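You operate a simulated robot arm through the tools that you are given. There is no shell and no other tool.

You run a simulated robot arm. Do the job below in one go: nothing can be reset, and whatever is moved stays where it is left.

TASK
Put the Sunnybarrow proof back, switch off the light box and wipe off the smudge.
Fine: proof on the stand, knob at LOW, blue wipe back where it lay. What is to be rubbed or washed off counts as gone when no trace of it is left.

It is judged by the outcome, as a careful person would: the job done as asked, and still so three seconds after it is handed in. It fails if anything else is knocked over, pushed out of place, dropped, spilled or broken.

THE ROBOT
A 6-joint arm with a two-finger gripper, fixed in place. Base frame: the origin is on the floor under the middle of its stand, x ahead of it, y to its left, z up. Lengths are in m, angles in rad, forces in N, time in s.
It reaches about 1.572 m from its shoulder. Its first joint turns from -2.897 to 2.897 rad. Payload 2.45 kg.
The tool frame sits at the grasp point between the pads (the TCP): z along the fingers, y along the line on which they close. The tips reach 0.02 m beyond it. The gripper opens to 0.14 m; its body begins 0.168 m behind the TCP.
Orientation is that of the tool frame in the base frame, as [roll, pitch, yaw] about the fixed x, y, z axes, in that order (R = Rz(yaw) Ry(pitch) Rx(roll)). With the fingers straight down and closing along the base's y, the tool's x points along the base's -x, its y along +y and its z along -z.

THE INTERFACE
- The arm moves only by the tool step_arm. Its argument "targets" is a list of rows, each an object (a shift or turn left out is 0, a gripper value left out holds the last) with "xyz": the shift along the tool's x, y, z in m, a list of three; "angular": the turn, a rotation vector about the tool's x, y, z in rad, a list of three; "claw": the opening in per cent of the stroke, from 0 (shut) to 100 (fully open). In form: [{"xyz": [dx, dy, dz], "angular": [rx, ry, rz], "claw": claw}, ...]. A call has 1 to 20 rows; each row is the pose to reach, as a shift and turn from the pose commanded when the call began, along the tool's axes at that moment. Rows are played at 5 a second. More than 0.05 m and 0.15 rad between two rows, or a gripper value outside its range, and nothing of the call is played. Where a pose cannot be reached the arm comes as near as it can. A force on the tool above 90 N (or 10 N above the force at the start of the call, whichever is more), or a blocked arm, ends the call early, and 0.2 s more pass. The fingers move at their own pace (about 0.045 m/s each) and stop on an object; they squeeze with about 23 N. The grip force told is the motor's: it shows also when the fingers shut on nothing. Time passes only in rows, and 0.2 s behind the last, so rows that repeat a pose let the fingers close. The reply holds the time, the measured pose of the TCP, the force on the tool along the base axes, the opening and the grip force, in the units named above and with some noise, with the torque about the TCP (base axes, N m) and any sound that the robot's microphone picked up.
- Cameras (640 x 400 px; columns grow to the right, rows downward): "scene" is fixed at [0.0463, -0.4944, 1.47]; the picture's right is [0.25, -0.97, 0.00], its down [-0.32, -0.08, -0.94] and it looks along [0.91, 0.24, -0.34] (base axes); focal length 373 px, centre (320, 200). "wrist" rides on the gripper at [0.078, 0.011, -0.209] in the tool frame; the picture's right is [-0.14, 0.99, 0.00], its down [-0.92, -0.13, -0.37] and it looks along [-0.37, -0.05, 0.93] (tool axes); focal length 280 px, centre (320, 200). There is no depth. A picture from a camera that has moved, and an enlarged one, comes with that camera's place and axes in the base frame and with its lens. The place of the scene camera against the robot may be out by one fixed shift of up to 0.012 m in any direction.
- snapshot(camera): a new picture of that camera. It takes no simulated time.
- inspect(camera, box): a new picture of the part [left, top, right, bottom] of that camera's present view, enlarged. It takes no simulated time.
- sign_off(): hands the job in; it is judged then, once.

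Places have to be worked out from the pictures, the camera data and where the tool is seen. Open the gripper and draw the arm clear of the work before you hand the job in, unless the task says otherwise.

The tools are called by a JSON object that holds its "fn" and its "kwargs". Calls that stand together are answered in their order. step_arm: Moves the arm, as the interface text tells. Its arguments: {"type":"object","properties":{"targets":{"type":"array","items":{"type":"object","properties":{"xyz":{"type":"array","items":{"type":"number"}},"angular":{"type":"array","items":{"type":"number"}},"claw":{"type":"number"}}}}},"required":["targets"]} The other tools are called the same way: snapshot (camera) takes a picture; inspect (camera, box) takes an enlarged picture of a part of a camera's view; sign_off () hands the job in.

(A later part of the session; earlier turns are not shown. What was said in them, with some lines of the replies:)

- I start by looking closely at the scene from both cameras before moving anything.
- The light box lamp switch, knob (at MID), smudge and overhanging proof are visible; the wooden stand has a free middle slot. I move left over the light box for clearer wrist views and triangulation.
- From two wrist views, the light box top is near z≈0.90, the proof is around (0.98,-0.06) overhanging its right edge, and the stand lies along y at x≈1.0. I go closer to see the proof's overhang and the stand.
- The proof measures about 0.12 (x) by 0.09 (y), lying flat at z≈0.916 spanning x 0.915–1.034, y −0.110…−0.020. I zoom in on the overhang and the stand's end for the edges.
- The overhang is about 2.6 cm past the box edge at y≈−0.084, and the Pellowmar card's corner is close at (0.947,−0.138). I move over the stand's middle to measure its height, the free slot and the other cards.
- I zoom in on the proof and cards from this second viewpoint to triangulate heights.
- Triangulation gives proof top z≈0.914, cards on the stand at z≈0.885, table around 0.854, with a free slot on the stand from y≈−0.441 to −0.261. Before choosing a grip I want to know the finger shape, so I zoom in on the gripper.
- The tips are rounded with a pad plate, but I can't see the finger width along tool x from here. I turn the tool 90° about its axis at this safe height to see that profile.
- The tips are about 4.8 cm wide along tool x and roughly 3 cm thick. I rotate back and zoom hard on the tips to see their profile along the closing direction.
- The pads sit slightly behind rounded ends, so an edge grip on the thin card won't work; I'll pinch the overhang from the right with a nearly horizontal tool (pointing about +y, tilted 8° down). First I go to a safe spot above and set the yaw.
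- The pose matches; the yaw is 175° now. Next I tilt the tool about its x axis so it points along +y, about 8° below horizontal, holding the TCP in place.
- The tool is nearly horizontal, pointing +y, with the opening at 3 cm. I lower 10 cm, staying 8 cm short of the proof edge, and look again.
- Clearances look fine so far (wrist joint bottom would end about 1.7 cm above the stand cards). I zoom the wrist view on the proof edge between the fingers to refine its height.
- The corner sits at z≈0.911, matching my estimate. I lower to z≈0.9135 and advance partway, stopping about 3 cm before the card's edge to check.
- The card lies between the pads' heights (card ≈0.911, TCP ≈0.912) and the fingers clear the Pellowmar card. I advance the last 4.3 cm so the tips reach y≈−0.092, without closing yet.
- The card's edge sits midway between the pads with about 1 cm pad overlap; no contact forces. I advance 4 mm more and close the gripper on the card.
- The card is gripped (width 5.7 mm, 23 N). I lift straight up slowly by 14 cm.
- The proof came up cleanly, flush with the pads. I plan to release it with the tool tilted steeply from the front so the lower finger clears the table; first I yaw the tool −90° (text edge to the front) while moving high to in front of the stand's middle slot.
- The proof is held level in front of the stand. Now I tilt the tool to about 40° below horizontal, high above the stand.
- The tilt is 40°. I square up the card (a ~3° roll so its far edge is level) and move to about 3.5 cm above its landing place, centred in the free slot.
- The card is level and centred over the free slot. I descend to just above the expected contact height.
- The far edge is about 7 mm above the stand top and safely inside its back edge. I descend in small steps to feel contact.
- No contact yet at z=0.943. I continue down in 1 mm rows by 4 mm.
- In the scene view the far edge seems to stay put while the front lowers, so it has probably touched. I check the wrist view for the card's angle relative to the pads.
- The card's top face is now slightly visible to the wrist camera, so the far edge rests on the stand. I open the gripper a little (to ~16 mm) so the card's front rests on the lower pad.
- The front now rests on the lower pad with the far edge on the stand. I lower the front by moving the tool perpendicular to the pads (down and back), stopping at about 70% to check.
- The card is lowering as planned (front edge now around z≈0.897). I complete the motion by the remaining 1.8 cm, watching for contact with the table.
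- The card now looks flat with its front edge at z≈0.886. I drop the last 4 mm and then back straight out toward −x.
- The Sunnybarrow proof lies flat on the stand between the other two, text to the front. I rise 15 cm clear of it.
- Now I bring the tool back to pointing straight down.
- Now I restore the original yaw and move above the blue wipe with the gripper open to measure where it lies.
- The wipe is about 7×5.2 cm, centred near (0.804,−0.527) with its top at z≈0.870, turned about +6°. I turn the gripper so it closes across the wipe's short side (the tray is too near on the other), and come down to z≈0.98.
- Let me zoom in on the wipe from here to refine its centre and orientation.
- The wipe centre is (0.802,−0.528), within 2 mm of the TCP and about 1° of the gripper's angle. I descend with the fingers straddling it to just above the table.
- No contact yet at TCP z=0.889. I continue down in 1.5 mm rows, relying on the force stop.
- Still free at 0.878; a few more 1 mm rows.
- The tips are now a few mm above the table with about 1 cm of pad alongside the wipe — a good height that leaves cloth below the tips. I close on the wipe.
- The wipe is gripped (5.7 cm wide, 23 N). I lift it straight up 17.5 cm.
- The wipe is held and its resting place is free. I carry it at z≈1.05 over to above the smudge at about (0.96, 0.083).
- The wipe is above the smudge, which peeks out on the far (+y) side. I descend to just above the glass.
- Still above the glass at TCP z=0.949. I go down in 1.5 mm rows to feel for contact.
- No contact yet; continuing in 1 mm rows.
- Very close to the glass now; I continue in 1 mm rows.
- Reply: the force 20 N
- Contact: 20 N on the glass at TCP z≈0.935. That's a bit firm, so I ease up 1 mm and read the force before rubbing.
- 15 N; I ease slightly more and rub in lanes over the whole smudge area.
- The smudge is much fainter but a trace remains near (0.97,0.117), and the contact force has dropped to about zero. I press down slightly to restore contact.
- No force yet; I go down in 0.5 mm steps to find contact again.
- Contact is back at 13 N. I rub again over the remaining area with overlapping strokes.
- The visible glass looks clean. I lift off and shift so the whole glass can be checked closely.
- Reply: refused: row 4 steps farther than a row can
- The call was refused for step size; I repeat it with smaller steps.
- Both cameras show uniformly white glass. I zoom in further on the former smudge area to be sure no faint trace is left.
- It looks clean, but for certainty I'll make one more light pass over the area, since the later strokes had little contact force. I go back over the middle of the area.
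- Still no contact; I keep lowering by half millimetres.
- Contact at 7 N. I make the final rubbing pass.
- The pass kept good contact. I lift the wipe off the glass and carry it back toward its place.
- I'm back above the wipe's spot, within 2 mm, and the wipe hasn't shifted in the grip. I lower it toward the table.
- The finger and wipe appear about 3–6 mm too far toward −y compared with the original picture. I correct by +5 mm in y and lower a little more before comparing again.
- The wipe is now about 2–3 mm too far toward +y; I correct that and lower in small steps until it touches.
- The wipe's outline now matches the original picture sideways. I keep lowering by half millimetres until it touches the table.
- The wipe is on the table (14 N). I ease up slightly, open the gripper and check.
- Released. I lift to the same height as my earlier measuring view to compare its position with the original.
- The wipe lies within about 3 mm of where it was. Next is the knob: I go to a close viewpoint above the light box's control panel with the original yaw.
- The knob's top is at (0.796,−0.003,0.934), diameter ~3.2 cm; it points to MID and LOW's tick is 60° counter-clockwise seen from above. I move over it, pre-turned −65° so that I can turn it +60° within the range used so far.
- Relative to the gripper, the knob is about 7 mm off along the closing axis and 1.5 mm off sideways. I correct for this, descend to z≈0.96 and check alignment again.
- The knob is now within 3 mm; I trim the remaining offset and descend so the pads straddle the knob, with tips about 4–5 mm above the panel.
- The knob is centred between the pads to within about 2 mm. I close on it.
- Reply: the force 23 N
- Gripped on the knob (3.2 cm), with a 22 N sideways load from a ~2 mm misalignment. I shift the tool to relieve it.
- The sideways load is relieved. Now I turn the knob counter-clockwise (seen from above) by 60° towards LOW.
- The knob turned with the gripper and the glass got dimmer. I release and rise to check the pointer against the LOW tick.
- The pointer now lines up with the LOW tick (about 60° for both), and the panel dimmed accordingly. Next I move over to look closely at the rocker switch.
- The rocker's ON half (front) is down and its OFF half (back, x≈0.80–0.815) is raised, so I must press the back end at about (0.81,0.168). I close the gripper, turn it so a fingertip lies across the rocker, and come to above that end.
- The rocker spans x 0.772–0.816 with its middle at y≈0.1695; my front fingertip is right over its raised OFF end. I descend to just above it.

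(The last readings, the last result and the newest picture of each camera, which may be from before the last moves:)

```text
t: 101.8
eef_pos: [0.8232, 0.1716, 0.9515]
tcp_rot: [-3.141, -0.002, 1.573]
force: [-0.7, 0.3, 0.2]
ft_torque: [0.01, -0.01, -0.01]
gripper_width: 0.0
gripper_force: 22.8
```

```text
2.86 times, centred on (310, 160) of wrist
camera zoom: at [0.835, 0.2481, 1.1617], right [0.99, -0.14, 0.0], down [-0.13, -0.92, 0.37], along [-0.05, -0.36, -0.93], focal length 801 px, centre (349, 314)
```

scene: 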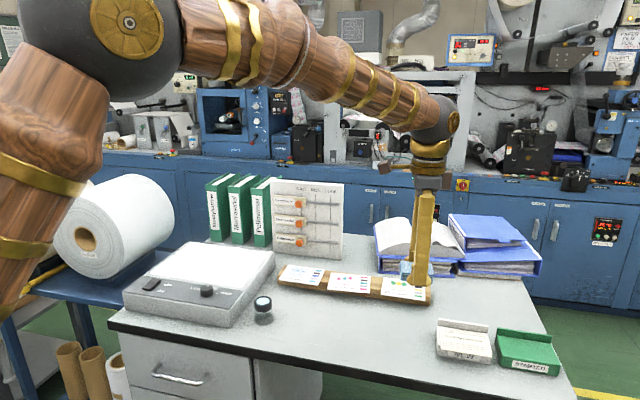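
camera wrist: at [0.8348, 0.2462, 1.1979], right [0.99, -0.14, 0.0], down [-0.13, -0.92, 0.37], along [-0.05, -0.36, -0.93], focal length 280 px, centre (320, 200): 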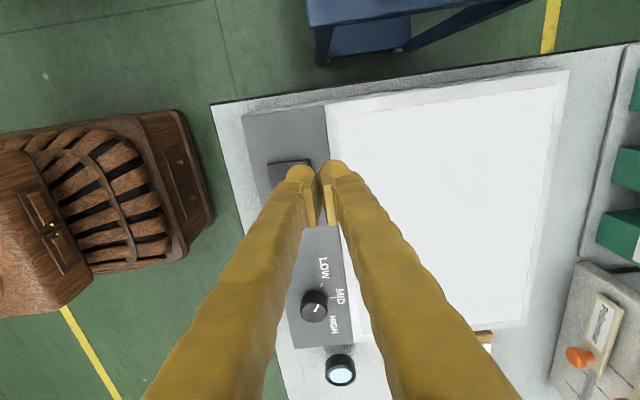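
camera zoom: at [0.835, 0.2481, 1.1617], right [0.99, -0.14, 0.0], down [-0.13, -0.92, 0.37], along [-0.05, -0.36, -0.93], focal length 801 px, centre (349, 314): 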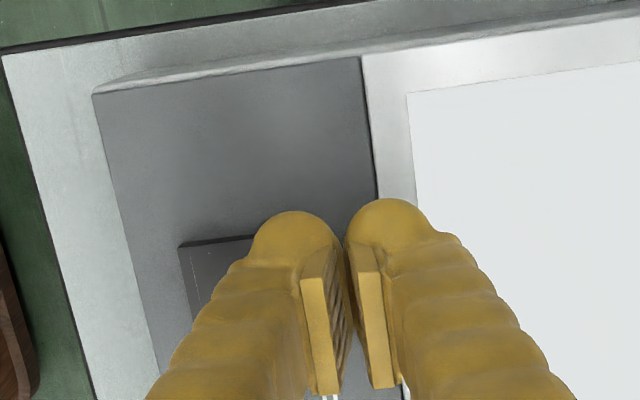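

The fingertip is about a centimetre above the OFF end. I go down slowly in small rows.

{"fn": "step_arm", "kwargs": {"targets": [{"xyz": [0, 0, 0.0015]}, {"xyz": [0, 0, 0.003]}, {"xyz": [0, 0, 0.0045]}, {"xyz": [0, 0, 0.006]}, {"xyz": [0, 0, 0.0075]}]}}

{"fn": "inspect", "kwargs": {"camera": "scene", "box": [130, 230, 210, 300]}}

```text
t: 103.0
eef_pos: [0.8212, 0.1709, 0.9444]
tcp_rot: [3.141, 0.0, 1.573]
force: [-1.0, 1.1, 0.1]
ft_torque: [0.0, 0.03, 0.01]
gripper_width: 0.0001
gripper_force: 22.9
```

```text
5.71 times, centred on (170, 265) of scene
camera zoom: at [0.0463, -0.4944, 1.47], right [0.25, -0.97, 0.0], down [-0.32, -0.08, -0.94], along [0.91, 0.24, -0.34], focal length 2131 px, centre (1177, -171)
```

zoom: 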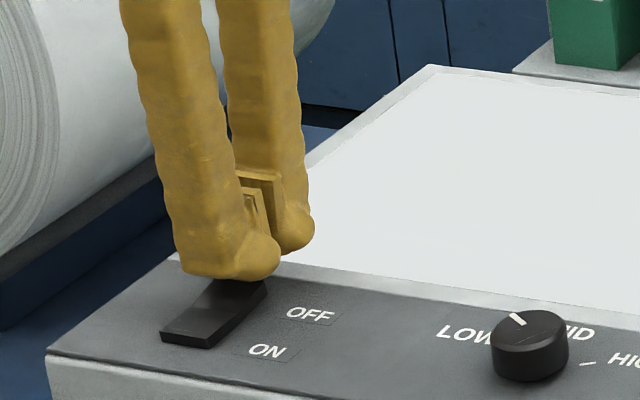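

Almost touching. I press on in 1 mm rows, watching force and sound.

{"fn": "step_arm", "kwargs": {"targets": [{"xyz": [0, 0, 0.001]}, {"xyz": [0, 0, 0.002]}, {"xyz": [0, 0, 0.003]}, {"xyz": [0, 0, 0.004]}]}}

{"fn": "inspect", "kwargs": {"camera": "scene", "box": [130, 230, 210, 300]}}

```text
t: 104.0
eef_pos: [0.8218, 0.1707, 0.9418]
tcp_rot: [3.142, -0.002, 1.573]
force: [-0.4, 0.2, 0.7]
ft_torque: [0.01, -0.02, 0.01]
gripper_width: 0.0001
gripper_force: 22.7
```

```text
5.71 times, centred on (170, 265) of scene
camera zoom: at [0.0463, -0.4944, 1.47], right [0.25, -0.97, 0.0], down [-0.32, -0.08, -0.94], along [0.91, 0.24, -0.34], focal length 2131 px, centre (1177, -171)
```

zoom: 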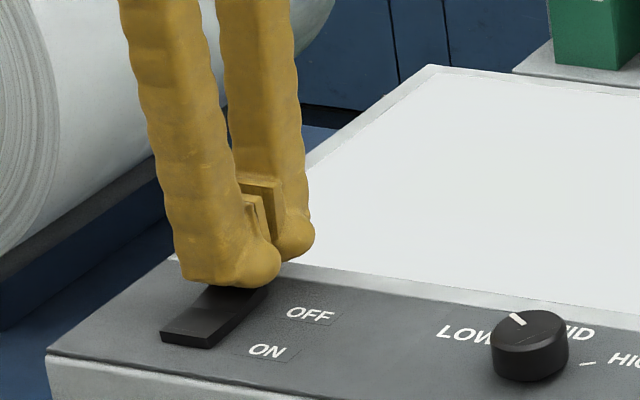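

No force yet; continuing down.

{"fn": "step_arm", "kwargs": {"targets": [{"xyz": [0, 0, 0.001]}, {"xyz": [0, 0, 0.002]}, {"xyz": [0, 0, 0.003]}]}}

{"fn": "inspect", "kwargs": {"camera": "scene", "box": [130, 230, 210, 300]}}

```text
t: 104.8
eef_pos: [0.8231, 0.1703, 0.9376]
tcp_rot: [-3.141, -0.002, 1.573]
force: [0.1, 0.5, 0.1]
ft_torque: [0.0, 0.01, 0.02]
gripper_width: 0.0
gripper_force: 23.0
```

```text
5.71 times, centred on (170, 265) of scene
camera zoom: at [0.0463, -0.4944, 1.47], right [0.25, -0.97, 0.0], down [-0.32, -0.08, -0.94], along [0.91, 0.24, -0.34], focal length 2131 px, centre (1177, -171)
```

zoom: 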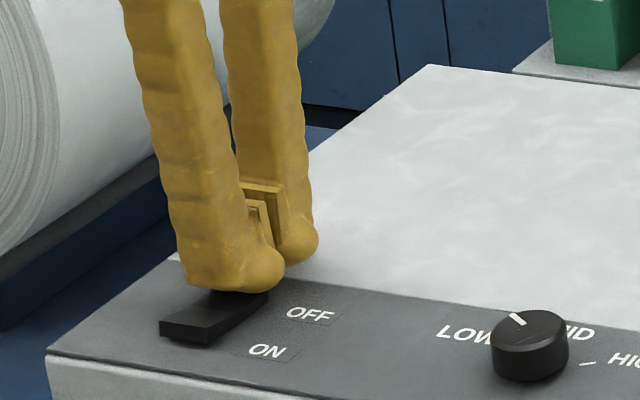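

The light is off and the rocker's ON end has come up. I press 1 mm more to make sure it's fully seated, then check.

{"fn": "step_arm", "kwargs": {"targets": [{"xyz": [0, 0, 0.001]}, {"xyz": [0, 0, 0.001]}]}}

{"fn": "inspect", "kwargs": {"camera": "scene", "box": [130, 230, 210, 300]}}

```text
t: 105.4
eef_pos: [0.8232, 0.1689, 0.9379]
tcp_rot: [3.141, -0.003, 1.573]
force: [1.0, 0.0, 0.2]
ft_torque: [-0.02, -0.02, -0.01]
gripper_width: 0.0002
gripper_force: 22.9
```

```text
5.71 times, centred on (170, 265) of scene
camera zoom: at [0.0463, -0.4944, 1.47], right [0.25, -0.97, 0.0], down [-0.32, -0.08, -0.94], along [0.91, 0.24, -0.34], focal length 2131 px, centre (1177, -171)
```

zoom: 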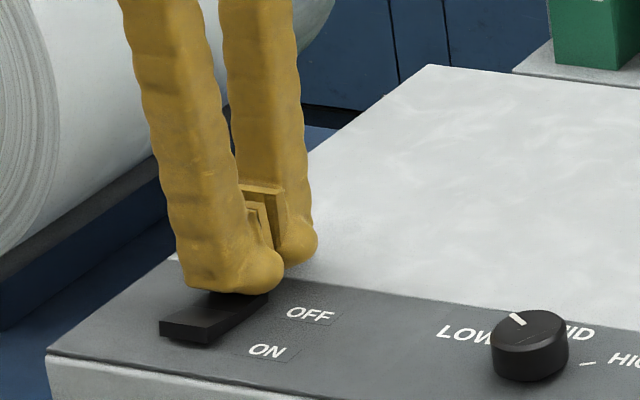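

The rocker is fully over. I lift off and move to inspect the unlit glass, switch and knob.

{"fn": "step_arm", "kwargs": {"targets": [{"xyz": [0, 0, -0.02]}, {"xyz": [0, 0, -0.06]}, {"xyz": [0, 0, -0.1]}, {"xyz": [0, 0, -0.14]}, {"xyz": [0, -0.03, -0.17]}, {"xyz": [0, -0.06, -0.2]}, {"xyz": [0, -0.06, -0.2]}]}}

{"fn": "snapshot", "kwargs": {"camera": "scene"}}

{"fn": "inspect", "kwargs": {"camera": "scene", "box": [120, 220, 290, 330]}}

{"fn": "snapshot", "kwargs": {"camera": "wrist"}}

```text
t: 107.0
eef_pos: [0.762, 0.1681, 1.1382]
tcp_rot: [-3.141, -0.001, 1.571]
force: [-0.1, -0.8, -0.4]
ft_torque: [0.0, 0.0, 0.02]
gripper_width: 0.0
gripper_force: 23.2
```

```text
taken
```

scene: 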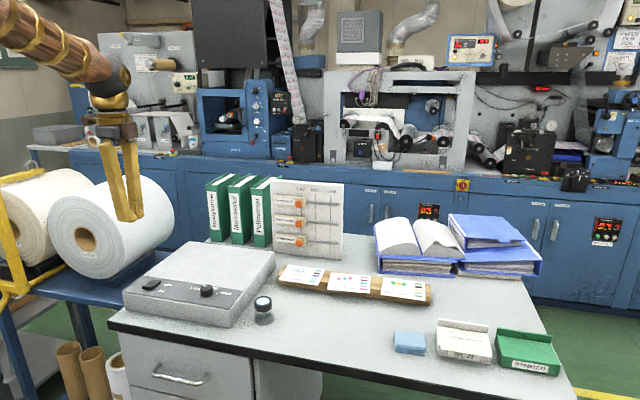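

```text
3.64 times, centred on (205, 275) of scene
camera zoom: at [0.0463, -0.4944, 1.47], right [0.25, -0.97, 0.0], down [-0.32, -0.08, -0.94], along [0.91, 0.24, -0.34], focal length 1356 px, centre (738, -73)
```

zoom: 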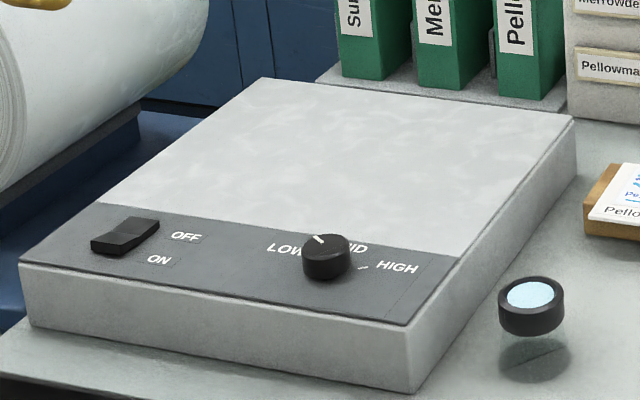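

```text
taken
camera wrist: at [0.7734, 0.2444, 1.3474], right [0.99, -0.14, 0.0], down [-0.13, -0.92, 0.37], along [-0.05, -0.36, -0.93], focal length 280 px, centre (320, 200)
```

wrist: 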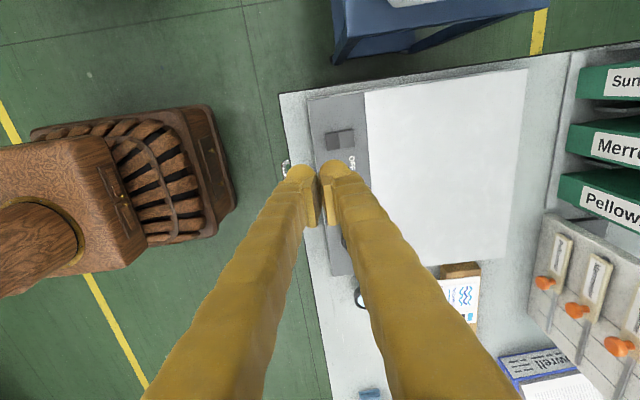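

The light is off, the switch is at OFF and everything else is in place. I inspect the unlit glass and the knob closely for any remaining trace.

{"fn": "inspect", "kwargs": {"camera": "wrist", "box": [360, 60, 540, 270]}}

{"fn": "inspect", "kwargs": {"camera": "scene", "box": [160, 240, 260, 300]}}

{"fn": "inspect", "kwargs": {"camera": "scene", "box": [260, 250, 440, 330]}}

```text
1.90 times, centred on (450, 165) of wrist
camera zoom: at [0.7734, 0.2444, 1.3474], right [0.99, -0.14, 0.0], down [-0.13, -0.92, 0.37], along [-0.05, -0.36, -0.93], focal length 534 px, centre (72, 267)
```

zoom: 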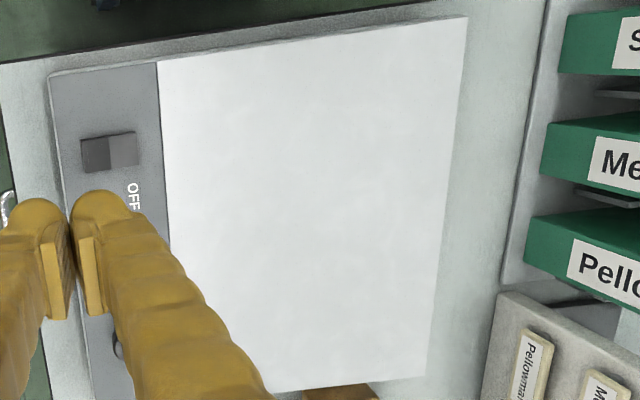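

```text
6.40 times, centred on (210, 270) of scene
camera zoom: at [0.0463, -0.4944, 1.47], right [0.25, -0.97, 0.0], down [-0.32, -0.08, -0.94], along [0.91, 0.24, -0.34], focal length 2386 px, centre (1024, -248)
```

zoom: 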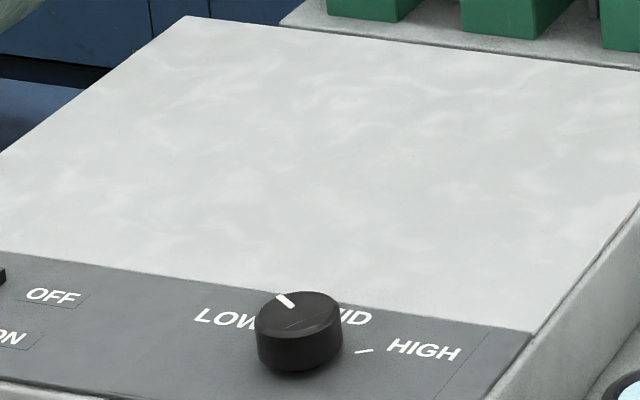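

```text
3.56 times, centred on (350, 290) of scene
camera zoom: at [0.0463, -0.4944, 1.47], right [0.25, -0.97, 0.0], down [-0.32, -0.08, -0.94], along [0.91, 0.24, -0.34], focal length 1326 px, centre (213, -120)
```

zoom: 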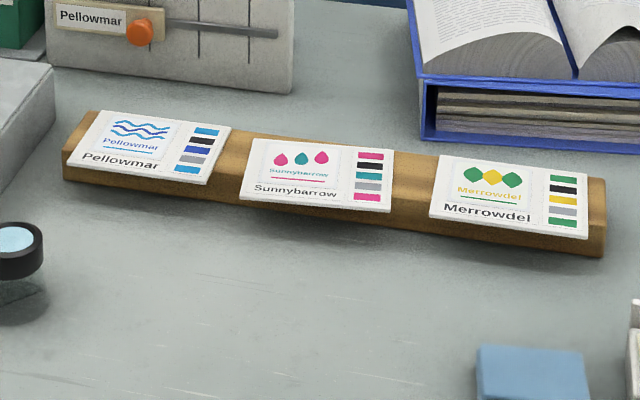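

No trace of the smudge is visible on the unlit glass, and the proof sits neatly on the stand. I take one more close look at the knob from above to verify its pointer against the LOW tick.

{"fn": "step_arm", "kwargs": {"targets": [{"xyz": [-0.0142, -0.0022, 0.0053], "angular": [0, 0, -0.1428], "claw": 50}, {"xyz": [-0.0284, -0.0044, 0.0105], "angular": [0, 0, -0.2856], "claw": 100}, {"xyz": [-0.0425, -0.0065, 0.0158], "angular": [0, 0, -0.4284]}, {"xyz": [-0.0567, -0.0087, 0.0211], "angular": [0, 0, -0.5712]}, {"xyz": [-0.0709, -0.0109, 0.0264], "angular": [0, 0, -0.714]}, {"xyz": [-0.0851, -0.0131, 0.0316], "angular": [0, 0, -0.8568]}, {"xyz": [-0.0993, -0.0153, 0.0369], "angular": [0, 0, -0.9996]}, {"xyz": [-0.1135, -0.0175, 0.0422], "angular": [0, 0, -1.1424]}, {"xyz": [-0.1276, -0.0196, 0.0475], "angular": [0, 0, -1.2852]}, {"xyz": [-0.1418, -0.0218, 0.0527], "angular": [0, 0, -1.428]}, {"xyz": [-0.156, -0.024, 0.058], "angular": [0, 0, -1.5708]}, {"xyz": [-0.156, -0.024, 0.058], "angular": [0, 0, -1.5708]}]}}

{"fn": "snapshot", "kwargs": {"camera": "wrist"}}

{"fn": "inspect", "kwargs": {"camera": "wrist", "box": [260, 150, 380, 250]}}

```text
t: 109.6
eef_pos: [0.7408, 0.0137, 1.0789]
tcp_rot: [3.14, 0.0, -3.137]
force: [-1.1, -0.5, -1.0]
ft_torque: [-0.01, -0.05, 0.02]
gripper_width: 0.1399
gripper_force: 0.1
```

```text
taken
camera wrist: at [0.6623, 0.0231, 1.2874], right [0.13, 0.99, 0.0], down [0.92, -0.13, 0.37], along [0.36, -0.05, -0.93], focal length 280 px, centre (320, 200)
```

wrist: 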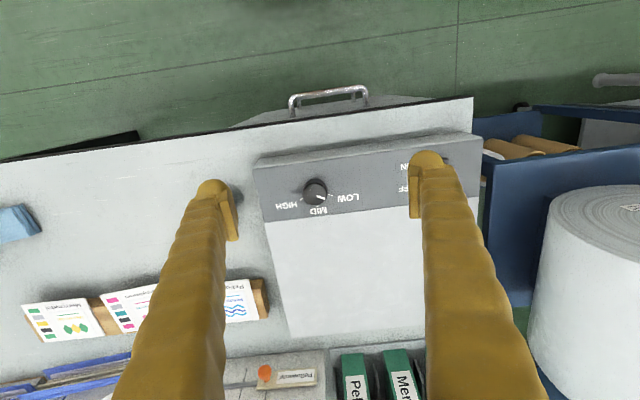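

```text
4.00 times, centred on (320, 200) of wrist
camera zoom: at [0.6623, 0.0231, 1.2874], right [0.13, 0.99, 0.0], down [0.92, -0.13, 0.37], along [0.36, -0.05, -0.93], focal length 1122 px, centre (320, 200)
```

zoom: 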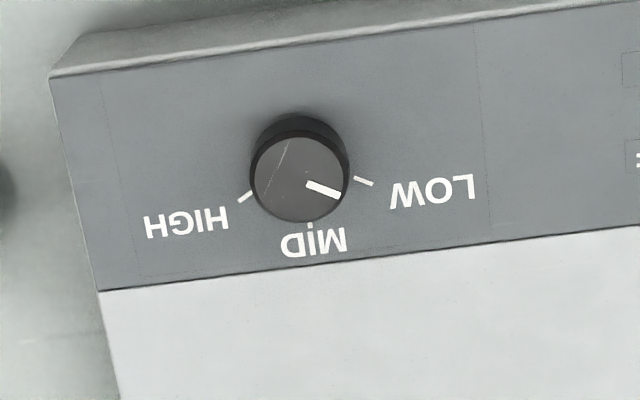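

The pointer is parallel with the LOW tick's line, so the knob is at LOW. I draw the arm up and back to its starting area, gripper open, and take final pictures.

{"fn": "step_arm", "kwargs": {"targets": [{"xyz": [0.01, -0.02, -0.035]}, {"xyz": [0.02, -0.04, -0.07]}, {"xyz": [0.03, -0.06, -0.105]}, {"xyz": [0.04, -0.08, -0.14]}, {"xyz": [0.05, -0.1, -0.175]}, {"xyz": [0.06, -0.12, -0.2]}, {"xyz": [0.06, -0.12, -0.2]}]}}

{"fn": "snapshot", "kwargs": {"camera": "scene"}}

{"fn": "snapshot", "kwargs": {"camera": "wrist"}}

{"fn": "inspect", "kwargs": {"camera": "scene", "box": [110, 170, 350, 320]}}

{"fn": "inspect", "kwargs": {"camera": "scene", "box": [270, 240, 570, 390]}}

```text
t: 111.2
eef_pos: [0.6795, -0.1074, 1.2823]
tcp_rot: [3.14, 0.0, -3.139]
force: [-0.5, 0.7, 0.9]
ft_torque: [-0.02, 0.02, 0.01]
gripper_width: 0.1399
gripper_force: 0.1
```

```text
taken
```

scene: 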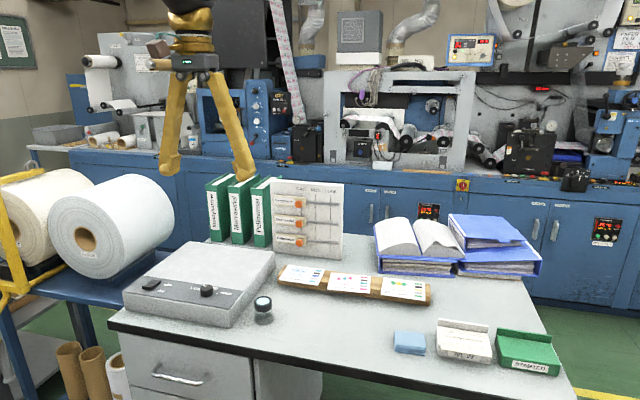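

```text
taken
camera wrist: at [0.6016, -0.0983, 1.4917], right [0.14, 0.99, 0.0], down [0.92, -0.13, 0.37], along [0.36, -0.05, -0.93], focal length 280 px, centre (320, 200)
```

wrist: 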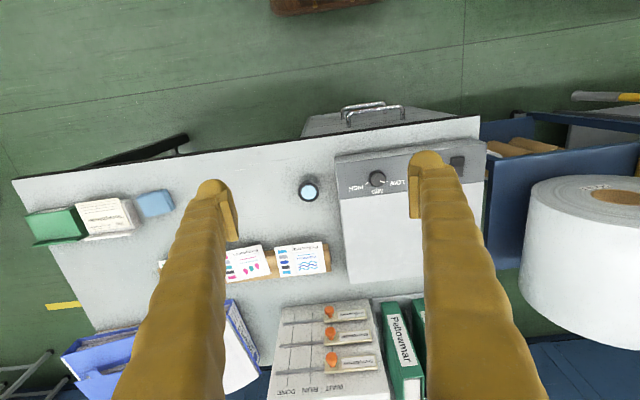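

```text
2.67 times, centred on (230, 245) of scene
camera zoom: at [0.0463, -0.4944, 1.47], right [0.25, -0.97, 0.0], down [-0.32, -0.08, -0.94], along [0.91, 0.24, -0.34], focal length 994 px, centre (560, 80)
```

zoom: 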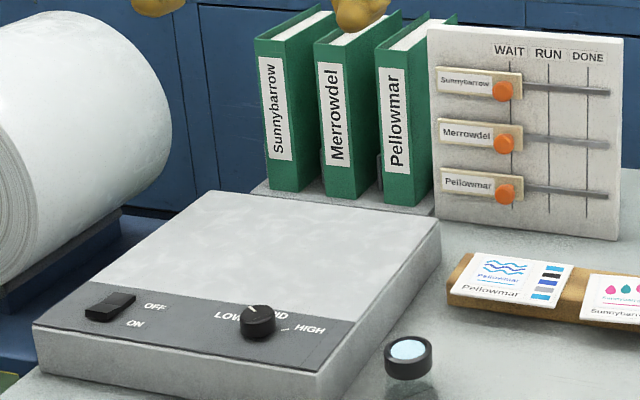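

```text
2.13 times, centred on (420, 315) of scene
camera zoom: at [0.0463, -0.4944, 1.47], right [0.25, -0.97, 0.0], down [-0.32, -0.08, -0.94], along [0.91, 0.24, -0.34], focal length 796 px, centre (107, -45)
```

zoom: 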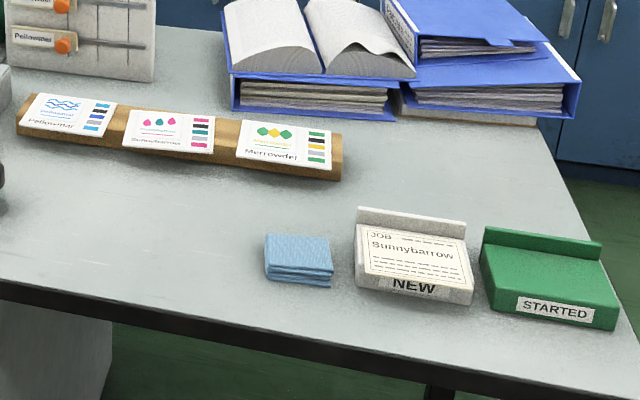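

Everything checks out in the final pictures. The proof is on the stand, the box is off with the knob at LOW, the glass is clean, and the blue wipe is back in its place. Nothing else has moved and the arm is clear, so I hand in the job.

{"fn": "sign_off", "kwargs": {}}

```text
The job is handed in.
```

The job is handed in. In the final pictures everything you asked for is done:

- **Proof:** the Sunnybarrow proof lies flat on the stand between Pellowmar and Merrowdel, with its text to the front.
- **Light box:** the switch is at OFF and the light is out. The knob pointer lines up with the LOW tick.
- **Smudge:** no trace of it shows on the glass, either with the light on or with it off.
- **Blue wipe:** it is back beside the NEW tray, about 3 mm from where it lay.

Nothing else appears to have moved. The gripper is open and the arm is back at its starting position.
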